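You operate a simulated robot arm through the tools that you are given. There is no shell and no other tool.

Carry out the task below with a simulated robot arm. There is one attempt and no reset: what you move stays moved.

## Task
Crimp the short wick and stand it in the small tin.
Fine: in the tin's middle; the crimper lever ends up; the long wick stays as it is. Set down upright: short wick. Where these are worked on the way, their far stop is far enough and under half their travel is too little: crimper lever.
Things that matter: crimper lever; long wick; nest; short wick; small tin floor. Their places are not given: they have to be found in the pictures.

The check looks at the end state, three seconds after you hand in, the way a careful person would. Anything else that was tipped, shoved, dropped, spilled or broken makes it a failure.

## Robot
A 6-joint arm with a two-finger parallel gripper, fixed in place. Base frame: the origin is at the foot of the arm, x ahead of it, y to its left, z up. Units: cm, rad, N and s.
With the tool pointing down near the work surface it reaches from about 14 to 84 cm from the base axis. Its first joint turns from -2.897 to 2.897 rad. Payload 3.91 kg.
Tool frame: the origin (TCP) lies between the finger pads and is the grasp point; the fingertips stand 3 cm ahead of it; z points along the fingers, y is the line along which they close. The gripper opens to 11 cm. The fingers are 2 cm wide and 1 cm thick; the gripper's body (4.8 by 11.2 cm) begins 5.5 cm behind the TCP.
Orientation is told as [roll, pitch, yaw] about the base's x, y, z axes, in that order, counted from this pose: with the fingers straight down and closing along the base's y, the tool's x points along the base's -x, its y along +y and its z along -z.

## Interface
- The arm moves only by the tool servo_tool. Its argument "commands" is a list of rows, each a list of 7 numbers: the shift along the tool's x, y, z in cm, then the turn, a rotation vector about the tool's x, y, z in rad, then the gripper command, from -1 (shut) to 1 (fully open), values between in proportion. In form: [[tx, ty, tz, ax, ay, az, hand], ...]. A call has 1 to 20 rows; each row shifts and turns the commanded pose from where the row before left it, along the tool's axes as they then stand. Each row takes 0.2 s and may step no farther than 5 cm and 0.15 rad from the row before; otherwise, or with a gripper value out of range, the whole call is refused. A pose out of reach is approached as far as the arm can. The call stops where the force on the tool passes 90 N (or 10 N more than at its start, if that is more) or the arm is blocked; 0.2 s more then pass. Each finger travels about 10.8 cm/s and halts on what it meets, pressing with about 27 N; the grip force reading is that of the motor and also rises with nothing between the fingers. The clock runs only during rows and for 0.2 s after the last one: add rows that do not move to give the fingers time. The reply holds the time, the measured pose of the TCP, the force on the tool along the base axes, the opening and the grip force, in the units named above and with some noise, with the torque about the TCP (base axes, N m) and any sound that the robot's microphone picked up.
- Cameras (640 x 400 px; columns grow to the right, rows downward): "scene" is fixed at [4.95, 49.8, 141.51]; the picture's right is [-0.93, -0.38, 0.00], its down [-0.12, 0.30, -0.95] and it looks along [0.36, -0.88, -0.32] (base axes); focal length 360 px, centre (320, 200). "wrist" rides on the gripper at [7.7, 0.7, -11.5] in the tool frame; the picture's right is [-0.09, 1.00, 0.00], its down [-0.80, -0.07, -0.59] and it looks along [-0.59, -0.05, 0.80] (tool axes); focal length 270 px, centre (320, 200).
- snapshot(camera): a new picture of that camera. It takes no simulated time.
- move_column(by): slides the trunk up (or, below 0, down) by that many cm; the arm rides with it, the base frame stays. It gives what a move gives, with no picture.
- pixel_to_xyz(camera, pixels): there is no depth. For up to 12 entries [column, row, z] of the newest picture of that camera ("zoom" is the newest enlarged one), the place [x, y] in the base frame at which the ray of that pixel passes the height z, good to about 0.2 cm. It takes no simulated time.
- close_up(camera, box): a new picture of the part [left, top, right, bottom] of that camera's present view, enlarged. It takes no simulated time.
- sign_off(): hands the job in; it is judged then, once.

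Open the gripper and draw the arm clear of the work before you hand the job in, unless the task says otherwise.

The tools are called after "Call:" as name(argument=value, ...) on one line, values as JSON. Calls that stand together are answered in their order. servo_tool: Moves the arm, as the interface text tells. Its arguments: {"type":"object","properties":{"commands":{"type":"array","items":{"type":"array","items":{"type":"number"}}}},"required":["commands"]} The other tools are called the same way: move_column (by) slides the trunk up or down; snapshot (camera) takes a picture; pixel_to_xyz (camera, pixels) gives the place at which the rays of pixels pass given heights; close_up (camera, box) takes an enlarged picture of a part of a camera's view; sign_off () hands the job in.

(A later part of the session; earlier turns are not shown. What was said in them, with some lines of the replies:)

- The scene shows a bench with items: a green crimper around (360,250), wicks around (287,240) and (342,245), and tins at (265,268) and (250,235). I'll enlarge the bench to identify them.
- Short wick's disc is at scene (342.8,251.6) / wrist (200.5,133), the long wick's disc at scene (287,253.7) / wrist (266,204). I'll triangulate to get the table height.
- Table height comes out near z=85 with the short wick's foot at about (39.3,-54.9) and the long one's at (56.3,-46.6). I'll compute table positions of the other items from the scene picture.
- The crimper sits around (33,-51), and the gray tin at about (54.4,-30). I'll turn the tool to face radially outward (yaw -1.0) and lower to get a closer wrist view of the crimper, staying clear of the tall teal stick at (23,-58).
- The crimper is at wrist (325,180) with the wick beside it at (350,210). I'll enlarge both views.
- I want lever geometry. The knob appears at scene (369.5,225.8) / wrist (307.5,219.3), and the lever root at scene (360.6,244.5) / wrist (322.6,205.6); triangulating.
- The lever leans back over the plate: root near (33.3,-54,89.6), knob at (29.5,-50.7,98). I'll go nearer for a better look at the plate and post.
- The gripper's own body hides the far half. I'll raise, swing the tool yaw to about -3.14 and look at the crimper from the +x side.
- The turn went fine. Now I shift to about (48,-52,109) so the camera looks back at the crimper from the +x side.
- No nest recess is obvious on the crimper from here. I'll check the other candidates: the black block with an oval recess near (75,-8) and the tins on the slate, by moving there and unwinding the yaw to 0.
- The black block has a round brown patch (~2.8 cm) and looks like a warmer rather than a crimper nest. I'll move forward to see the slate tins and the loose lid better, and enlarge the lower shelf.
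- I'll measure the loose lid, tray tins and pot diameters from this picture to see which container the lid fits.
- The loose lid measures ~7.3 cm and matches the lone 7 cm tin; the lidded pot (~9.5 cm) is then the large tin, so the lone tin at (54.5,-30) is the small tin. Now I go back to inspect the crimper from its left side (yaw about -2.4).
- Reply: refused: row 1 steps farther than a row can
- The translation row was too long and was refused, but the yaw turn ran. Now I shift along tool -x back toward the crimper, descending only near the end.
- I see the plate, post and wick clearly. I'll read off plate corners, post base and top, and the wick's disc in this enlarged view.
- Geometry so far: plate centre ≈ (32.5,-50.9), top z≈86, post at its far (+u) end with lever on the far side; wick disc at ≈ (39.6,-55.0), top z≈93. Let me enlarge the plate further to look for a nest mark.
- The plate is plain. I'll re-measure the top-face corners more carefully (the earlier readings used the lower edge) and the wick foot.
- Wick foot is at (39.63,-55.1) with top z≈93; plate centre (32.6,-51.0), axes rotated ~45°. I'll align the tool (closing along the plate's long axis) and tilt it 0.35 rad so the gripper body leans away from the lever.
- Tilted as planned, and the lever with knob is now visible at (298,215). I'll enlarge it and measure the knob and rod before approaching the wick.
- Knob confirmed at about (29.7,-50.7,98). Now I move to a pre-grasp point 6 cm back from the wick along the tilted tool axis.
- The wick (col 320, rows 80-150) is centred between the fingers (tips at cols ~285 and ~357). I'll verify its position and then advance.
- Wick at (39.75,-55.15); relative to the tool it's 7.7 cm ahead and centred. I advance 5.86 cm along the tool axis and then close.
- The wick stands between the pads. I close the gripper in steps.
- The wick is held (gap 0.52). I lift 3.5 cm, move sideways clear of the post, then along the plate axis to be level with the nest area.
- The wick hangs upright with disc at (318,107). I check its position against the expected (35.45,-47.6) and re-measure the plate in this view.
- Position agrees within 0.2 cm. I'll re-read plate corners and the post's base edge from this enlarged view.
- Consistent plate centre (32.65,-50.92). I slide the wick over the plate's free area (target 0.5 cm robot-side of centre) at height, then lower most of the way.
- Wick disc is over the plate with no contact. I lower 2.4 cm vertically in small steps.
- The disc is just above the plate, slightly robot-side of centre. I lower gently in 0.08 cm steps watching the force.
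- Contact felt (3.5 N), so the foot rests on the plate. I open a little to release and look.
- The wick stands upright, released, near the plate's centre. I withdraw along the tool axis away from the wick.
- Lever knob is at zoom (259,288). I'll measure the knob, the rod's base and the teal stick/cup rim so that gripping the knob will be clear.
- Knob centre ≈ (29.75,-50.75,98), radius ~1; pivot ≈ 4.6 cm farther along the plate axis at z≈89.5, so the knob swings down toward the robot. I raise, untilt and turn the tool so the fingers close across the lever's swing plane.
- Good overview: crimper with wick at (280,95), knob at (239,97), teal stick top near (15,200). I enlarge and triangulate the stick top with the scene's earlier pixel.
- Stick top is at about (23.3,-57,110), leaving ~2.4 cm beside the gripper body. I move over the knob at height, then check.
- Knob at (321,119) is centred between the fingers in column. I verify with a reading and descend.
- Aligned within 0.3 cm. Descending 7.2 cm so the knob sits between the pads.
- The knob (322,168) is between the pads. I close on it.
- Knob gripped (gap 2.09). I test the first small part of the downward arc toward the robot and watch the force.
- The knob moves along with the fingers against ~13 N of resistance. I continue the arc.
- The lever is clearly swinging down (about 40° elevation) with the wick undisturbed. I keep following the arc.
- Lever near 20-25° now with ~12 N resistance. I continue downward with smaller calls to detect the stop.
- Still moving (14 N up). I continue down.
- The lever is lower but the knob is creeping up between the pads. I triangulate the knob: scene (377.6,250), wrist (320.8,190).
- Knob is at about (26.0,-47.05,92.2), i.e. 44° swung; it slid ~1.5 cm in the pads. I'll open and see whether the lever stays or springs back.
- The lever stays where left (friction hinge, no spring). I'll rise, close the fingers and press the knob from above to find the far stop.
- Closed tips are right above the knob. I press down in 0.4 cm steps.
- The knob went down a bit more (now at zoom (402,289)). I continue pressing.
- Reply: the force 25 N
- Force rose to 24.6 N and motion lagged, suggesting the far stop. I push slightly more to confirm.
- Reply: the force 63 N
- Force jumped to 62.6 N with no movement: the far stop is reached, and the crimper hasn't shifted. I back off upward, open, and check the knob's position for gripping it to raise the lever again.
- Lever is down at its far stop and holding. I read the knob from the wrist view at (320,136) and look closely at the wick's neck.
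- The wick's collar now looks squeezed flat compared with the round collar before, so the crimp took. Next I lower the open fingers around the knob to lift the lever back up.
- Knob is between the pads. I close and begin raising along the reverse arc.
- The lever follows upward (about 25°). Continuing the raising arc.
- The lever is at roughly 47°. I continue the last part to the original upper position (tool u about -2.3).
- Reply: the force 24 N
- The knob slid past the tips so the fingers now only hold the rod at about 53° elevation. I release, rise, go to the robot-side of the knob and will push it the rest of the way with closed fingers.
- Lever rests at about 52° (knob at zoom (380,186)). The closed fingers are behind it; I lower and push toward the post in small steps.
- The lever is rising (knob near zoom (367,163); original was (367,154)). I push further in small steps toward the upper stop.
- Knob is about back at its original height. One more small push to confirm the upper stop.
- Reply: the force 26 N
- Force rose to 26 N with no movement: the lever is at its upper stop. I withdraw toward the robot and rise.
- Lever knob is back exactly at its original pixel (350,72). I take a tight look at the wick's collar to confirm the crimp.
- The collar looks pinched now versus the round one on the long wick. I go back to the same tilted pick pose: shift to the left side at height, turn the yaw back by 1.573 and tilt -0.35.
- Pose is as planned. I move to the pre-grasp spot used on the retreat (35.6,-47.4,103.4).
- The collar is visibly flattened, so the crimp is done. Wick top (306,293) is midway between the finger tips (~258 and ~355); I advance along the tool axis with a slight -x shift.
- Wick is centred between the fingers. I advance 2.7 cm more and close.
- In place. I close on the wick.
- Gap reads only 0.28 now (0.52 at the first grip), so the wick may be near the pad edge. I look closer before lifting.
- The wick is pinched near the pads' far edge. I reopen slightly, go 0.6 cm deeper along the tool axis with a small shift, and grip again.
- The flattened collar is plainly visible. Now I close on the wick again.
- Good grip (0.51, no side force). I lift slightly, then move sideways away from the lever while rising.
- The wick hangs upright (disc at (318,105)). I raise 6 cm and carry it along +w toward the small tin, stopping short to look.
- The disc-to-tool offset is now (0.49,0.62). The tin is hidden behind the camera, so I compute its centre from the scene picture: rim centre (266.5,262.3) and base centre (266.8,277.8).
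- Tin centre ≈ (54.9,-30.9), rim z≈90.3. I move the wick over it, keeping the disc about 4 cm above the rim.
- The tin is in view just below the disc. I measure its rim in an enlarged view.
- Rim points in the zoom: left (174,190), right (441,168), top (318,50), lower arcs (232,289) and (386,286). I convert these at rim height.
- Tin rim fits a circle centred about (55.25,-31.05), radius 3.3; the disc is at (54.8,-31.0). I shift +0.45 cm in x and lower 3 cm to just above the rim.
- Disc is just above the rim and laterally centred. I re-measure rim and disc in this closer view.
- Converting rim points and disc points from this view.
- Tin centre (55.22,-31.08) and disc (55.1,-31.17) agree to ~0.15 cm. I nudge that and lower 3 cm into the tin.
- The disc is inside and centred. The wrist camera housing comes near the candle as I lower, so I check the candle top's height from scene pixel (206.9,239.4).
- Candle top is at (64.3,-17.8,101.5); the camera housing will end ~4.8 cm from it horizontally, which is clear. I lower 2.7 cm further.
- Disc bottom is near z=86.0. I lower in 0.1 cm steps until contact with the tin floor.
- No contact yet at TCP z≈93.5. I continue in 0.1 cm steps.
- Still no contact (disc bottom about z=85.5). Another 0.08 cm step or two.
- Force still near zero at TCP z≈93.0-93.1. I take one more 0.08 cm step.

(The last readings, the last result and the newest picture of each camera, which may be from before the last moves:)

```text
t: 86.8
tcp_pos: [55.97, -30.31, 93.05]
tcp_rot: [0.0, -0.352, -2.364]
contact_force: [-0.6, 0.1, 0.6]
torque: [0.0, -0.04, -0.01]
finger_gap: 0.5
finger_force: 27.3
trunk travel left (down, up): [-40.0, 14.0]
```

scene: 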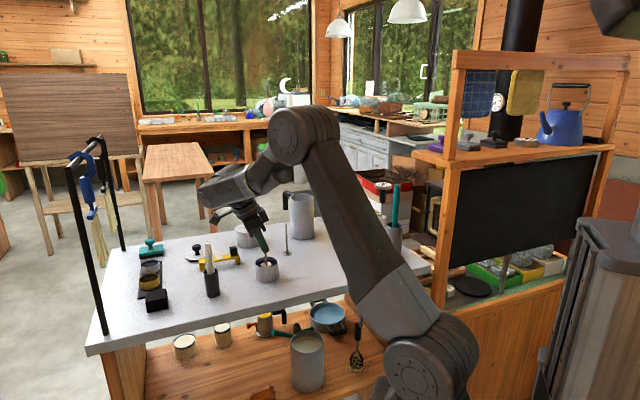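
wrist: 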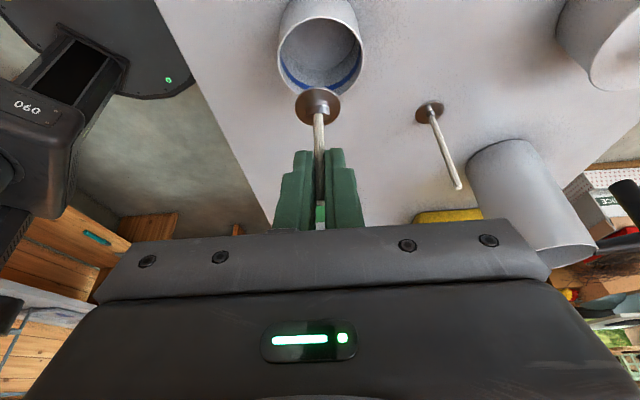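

No clear contact yet (0.6 N). One more small step.

Call:
servo_tool(commands=[[0.027, 0, 0.075, 0, 0, 0, -1], [0, 0, 0, 0, 0, 0, -1]])

Call:
close_up(camera="wrist", box=[240, 40, 400, 200])

```text
t: 87.4
tcp_pos: [56.03, -30.42, 93.01]
tcp_rot: [-0.002, -0.351, -2.366]
contact_force: [-0.1, -0.4, 0.6]
torque: [0.04, -0.02, 0.0]
finger_gap: 0.53
finger_force: 27.7
trunk travel left (down, up): [-40.0, 14.0]
```

```text
2.50 times, centred on (320, 120) of wrist
```

zoom: 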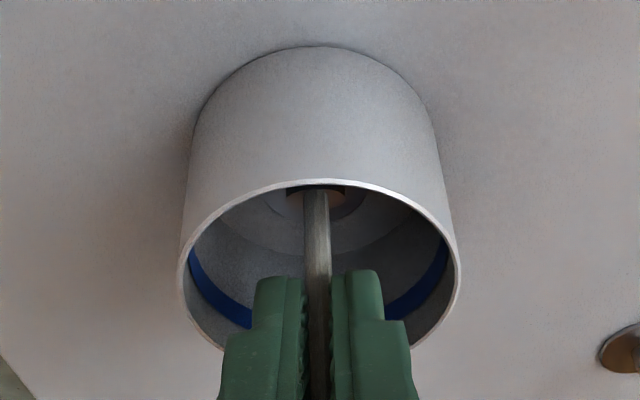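

The disc must be within ~0.1 cm of the floor. I continue in 0.05 cm steps until force shows.

Call:
servo_tool(commands=[[0.017, 0, 0.047, 0, 0, 0, -1], [0.017, 0, 0.047, 0, 0, 0, -1], [0, 0, 0, 0, 0, 0, -1]])

```text
t: 88.2
tcp_pos: [55.84, -30.4, 92.88]
tcp_rot: [0.001, -0.35, -2.365]
contact_force: [-0.1, -0.3, 0.6]
torque: [0.02, 0.0, 0.0]
finger_gap: 0.57
finger_force: 26.8
trunk travel left (down, up): [-40.0, 14.0]
```

Force is 0.6 N and still no firm contact. Two more 0.05 cm steps.

Call:
servo_tool(commands=[[0.017, 0, 0.047, 0, 0, 0, -1], [0.017, 0, 0.047, 0, 0, 0, -1], [0, 0, 0, 0, 0, 0, -1]])

Call:
close_up(camera="scene", box=[245, 240, 290, 290])

```text
t: 89.0
tcp_pos: [55.88, -30.43, 92.78]
tcp_rot: [0.001, -0.35, -2.366]
contact_force: [0.6, 0.8, 0.2]
torque: [-0.01, 0.02, -0.02]
finger_gap: 0.56
finger_force: 26.4
trunk travel left (down, up): [-40.0, 14.0]
```

```text
8.00 times, centred on (268, 265) of scene
```

zoom: 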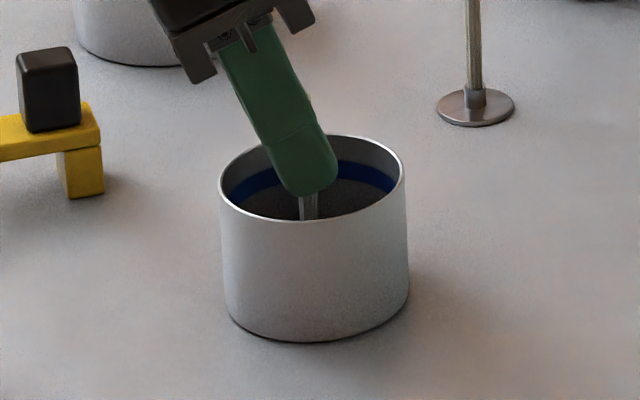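

The reckoned disc bottom is at table level, so it should be touching. I check the wick and collar closely for tilt before any further push.

Call:
close_up(camera="wrist", box=[280, 90, 365, 190])

Call:
servo_tool(commands=[[0.017, 0, 0.047, 0, 0, 0, -1], [0, 0, 0, 0, 0, 0, -1]])

```text
4.00 times, centred on (322, 140) of wrist
```

zoom: 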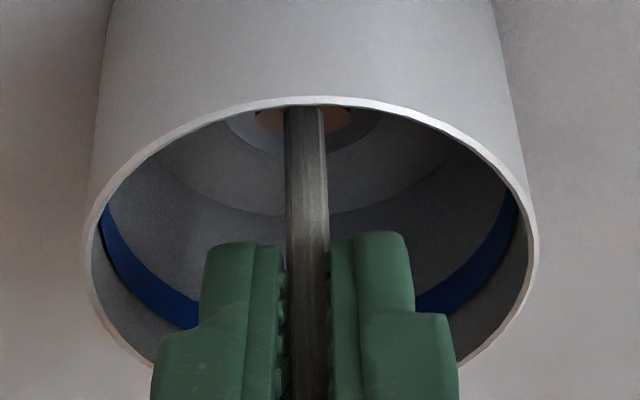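

```text
t: 89.6
tcp_pos: [55.91, -30.4, 92.94]
tcp_rot: [0.0, -0.351, -2.366]
contact_force: [0.3, 0.4, 2.7]
torque: [0.04, -0.03, 0.01]
finger_gap: 0.57
finger_force: 26.8
trunk travel left (down, up): [-40.0, 14.0]
```

Contact felt now (2.7 N upward). I open the fingers gently to release.

Call:
servo_tool(commands=[[0, 0, 0, 0, 0, 0, -0.87], [0, 0, 0, 0, 0, 0, -0.8], [0, 0, 0, 0, 0, 0, -0.7], [0, 0, 0, 0, 0, 0, -0.65], [0, 0, 0, 0, 0, 0, -0.65]])

Call:
close_up(camera="wrist", box=[260, 60, 380, 200])

Call:
close_up(camera="scene", box=[245, 240, 290, 290])

```text
t: 90.8
tcp_pos: [55.86, -30.32, 92.7]
tcp_rot: [0.0, -0.352, -2.366]
contact_force: [0.1, -0.3, 0.1]
torque: [0.0, 0.02, 0.04]
finger_gap: 1.93
finger_force: 0.0
trunk travel left (down, up): [-40.0, 14.0]
```

```text
2.86 times, centred on (320, 130) of wrist
```

zoom: 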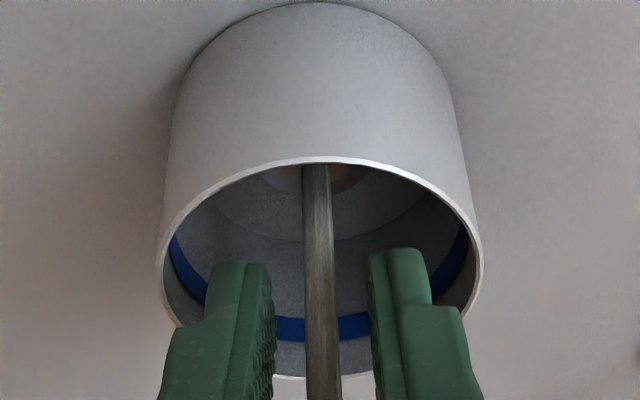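

```text
8.00 times, centred on (268, 265) of scene
```

zoom: 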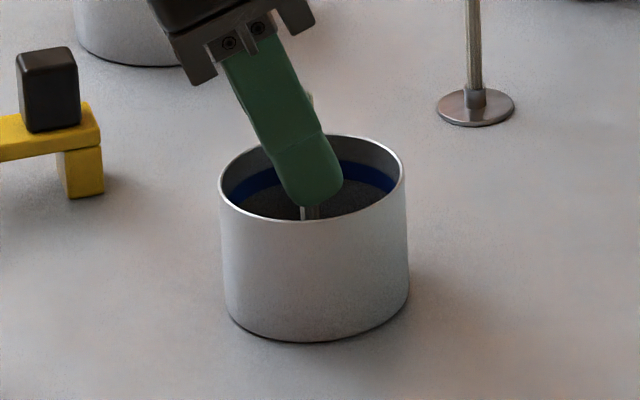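

Released and the wick stays upright. I withdraw along the tool axis, slowly at first.

Call:
servo_tool(commands=[[0, 0, -0.8, 0, 0, 0, -0.65], [0, 0, -1.2, 0, 0, 0, -0.65], [0, 0, -2, 0, 0, 0, -0.65], [0, 0, -3, 0, 0, 0, -0.65], [0, 0, -3, 0, 0, 0, -0.5], [0, 0, 0, 0, 0, 0, -0.5]])

Call:
snapshot(camera="wrist")

Call:
close_up(camera="scene", box=[245, 235, 290, 290])

```text
t: 92.2
tcp_pos: [58.24, -27.99, 102.07]
tcp_rot: [0.0, -0.349, -2.365]
contact_force: [-0.2, 0.1, -0.3]
torque: [-0.03, 0.01, -0.02]
finger_gap: 2.78
finger_force: 0.1
trunk travel left (down, up): [-40.0, 14.0]
```

```text
taken
```

wrist: 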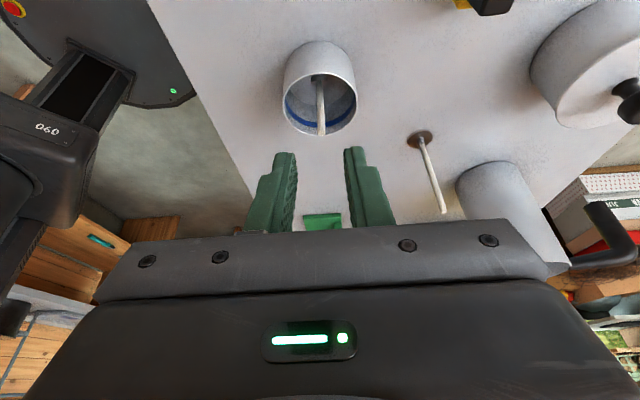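

```text
7.27 times, centred on (268, 262) of scene
```

zoom: 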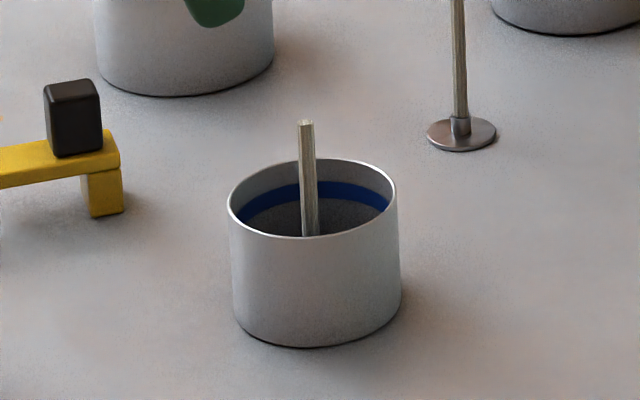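

The wick stands in the tin. I raise, untilt, and shift so the camera looks nearly straight down into the tin to check centring.

Call:
servo_tool(commands=[[-1.37, 0, -3.76, 0, 0, 0, -0.5], [-1.37, 0, -3.76, 0, 0, 0, -0.5], [0, 0, 0, 0, 0.117, 0, -0.5], [0, 0, 0, 0, 0.117, 0, -0.5], [0, 0, 0, 0, 0.116, 0, -0.5], [-3, 0, 0, 0, 0, 0, -0.5], [-3, 0, 0, 0, 0, 0, -0.5], [0, 0, 0, 0, 0, 0, -0.5]])

Call:
snapshot(camera="wrist")

Call:
close_up(camera="wrist", box=[260, 10, 380, 120])

```text
t: 94.0
tcp_pos: [54.1, -32.37, 110.1]
tcp_rot: [0.0, -0.001, -2.367]
contact_force: [-0.2, -0.4, 0.3]
torque: [0.03, 0.01, 0.01]
finger_gap: 2.75
finger_force: 0.1
trunk travel left (down, up): [-40.0, 14.0]
```

```text
taken
```

wrist: 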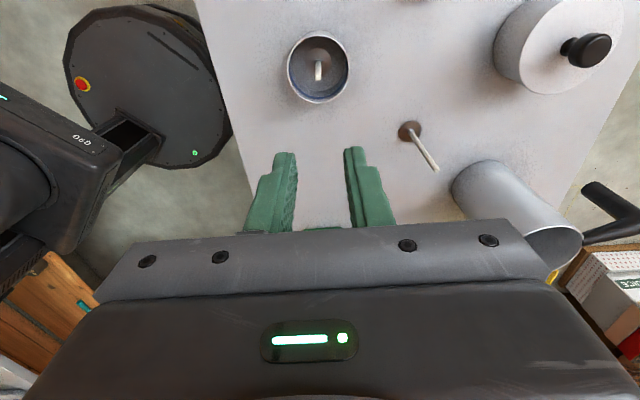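

```text
3.64 times, centred on (320, 65) of wrist
```

zoom: 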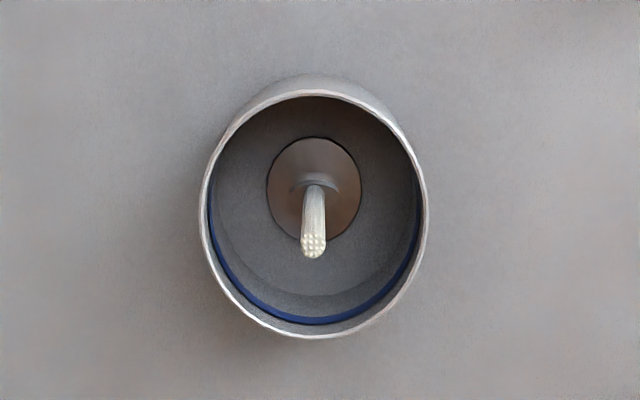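

A near top-down view: disc centre about (313,190). I convert disc edge points (z 85.4) and rim points (z 90.2) to compare centres.

Call:
pixel_to_xyz(camera="zoom", pixels=[[267, 190, 85.4], [361, 188, 85.4], [313, 138, 85.4], [313, 243, 85.4], [200, 208, 90.2], [428, 205, 90.2], [308, 93, 90.2], [316, 336, 90.2], [238, 305, 90.2], [392, 303, 90.2], [228, 135, 90.2], [398, 130, 90.2]])

Call:
pixel_to_xyz(camera="zoom", pixels=[[267, 190, 85.4], [361, 188, 85.4], [313, 138, 85.4], [313, 243, 85.4], [200, 208, 90.2], [428, 205, 90.2], [308, 93, 90.2], [316, 336, 90.2], [238, 305, 90.2], [392, 303, 90.2], [228, 135, 90.2], [398, 130, 90.2]])

```text
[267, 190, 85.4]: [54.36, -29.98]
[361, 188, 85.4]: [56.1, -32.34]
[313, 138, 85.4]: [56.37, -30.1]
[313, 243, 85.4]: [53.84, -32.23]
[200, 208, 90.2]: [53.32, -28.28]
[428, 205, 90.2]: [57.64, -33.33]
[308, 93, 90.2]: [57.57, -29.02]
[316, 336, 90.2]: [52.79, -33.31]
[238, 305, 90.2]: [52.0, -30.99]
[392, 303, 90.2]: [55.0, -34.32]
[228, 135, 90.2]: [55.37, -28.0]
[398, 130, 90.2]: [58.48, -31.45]
```

```text
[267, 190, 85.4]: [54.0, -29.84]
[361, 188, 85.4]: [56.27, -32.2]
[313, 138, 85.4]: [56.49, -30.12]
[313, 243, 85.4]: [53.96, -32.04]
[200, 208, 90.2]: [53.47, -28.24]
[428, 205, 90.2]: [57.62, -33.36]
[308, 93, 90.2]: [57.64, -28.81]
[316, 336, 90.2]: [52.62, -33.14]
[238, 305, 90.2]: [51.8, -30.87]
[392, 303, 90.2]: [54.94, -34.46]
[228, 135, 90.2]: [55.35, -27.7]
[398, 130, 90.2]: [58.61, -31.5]
```

The disc centre (55.17,-31.1) matches the tin centre (55.2,-31.1). I open the gripper fully, raise and draw the arm away from the work.

Call:
servo_tool(commands=[[0, 0, -4, 0, 0, 0, 0.3], [0, 0, -4, 0, 0, 0, 1], [-3.3, -3.05, -0.5, 0, 0, 0, 1], [-3.3, -3.05, -0.5, 0, 0, 0, 1], [-3.3, -3.05, 0, 0, 0, 0, 1], [-3.3, -3.05, 0, 0, 0, 0, 1], [0, 0, 0, 0, 0, 0, 1]])

Call:
snapshot(camera="scene")

Call:
close_up(camera="scene", box=[220, 180, 420, 305])

```text
t: 95.6
tcp_pos: [36.16, -32.77, 119.11]
tcp_rot: [0.0, 0.0, -2.366]
contact_force: [0.1, 0.6, 0.1]
torque: [0.0, 0.01, -0.01]
finger_gap: 10.99
finger_force: 0.1
trunk travel left (down, up): [-40.0, 14.0]
```

```text
taken
```

scene: 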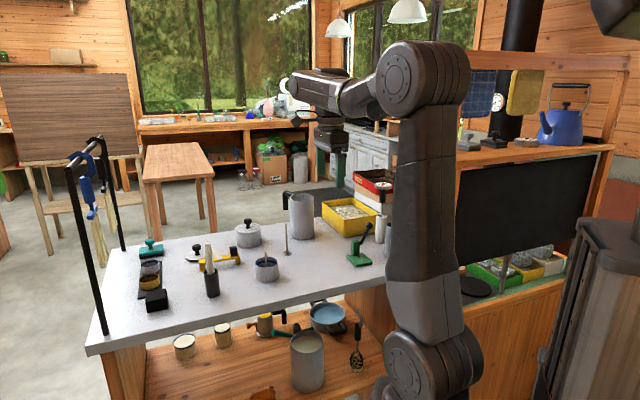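

```text
3.20 times, centred on (320, 242) of scene
```

zoom: 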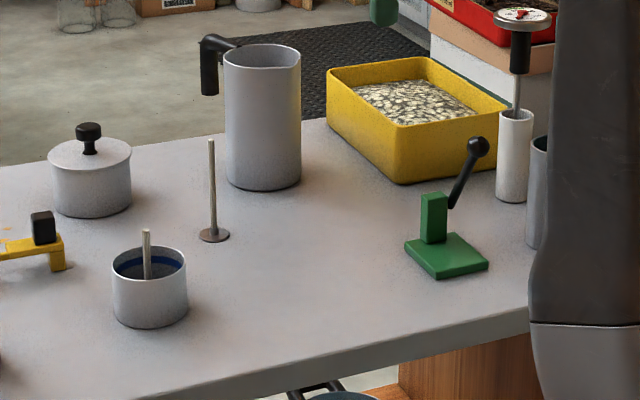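

The short wick stands upright in the middle of the small tin and its collar is flattened. The lever is back up at (478,147), the same pixel as at the start. The long wick and other items are where they were, and the arm is clear with the gripper open. Handing in.

Call:
sign_off()

```text
The job is handed in.
```

I crimped the short wick and stood it upright in the small tin, then handed the job in. The result of the check has not come back.

- **Crimp:** I set the wick on the crimper plate and pressed the lever to its far stop. Pressing reached about 63 N with no further movement. The wick's collar looks flattened in the pictures.
- **Nest:** No nest mark was visible, so I placed the wick near the middle of the plate.
- **Tin:** I took the small tin to be the lone 7 cm one, because the loose lid matches its size and the lidded pot is larger. Two smaller tins on the slate tray were left alone.
- **Placement:** The wick's foot is within about 0.2 cm of the tin's centre.
- **Lever:** It is back up at its upper stop, at the same position as at the start.
- **Everything else:** In the last picture the long wick, the crimper and the other items in view are where they were. The gripper is open and the arm is clear of the work.
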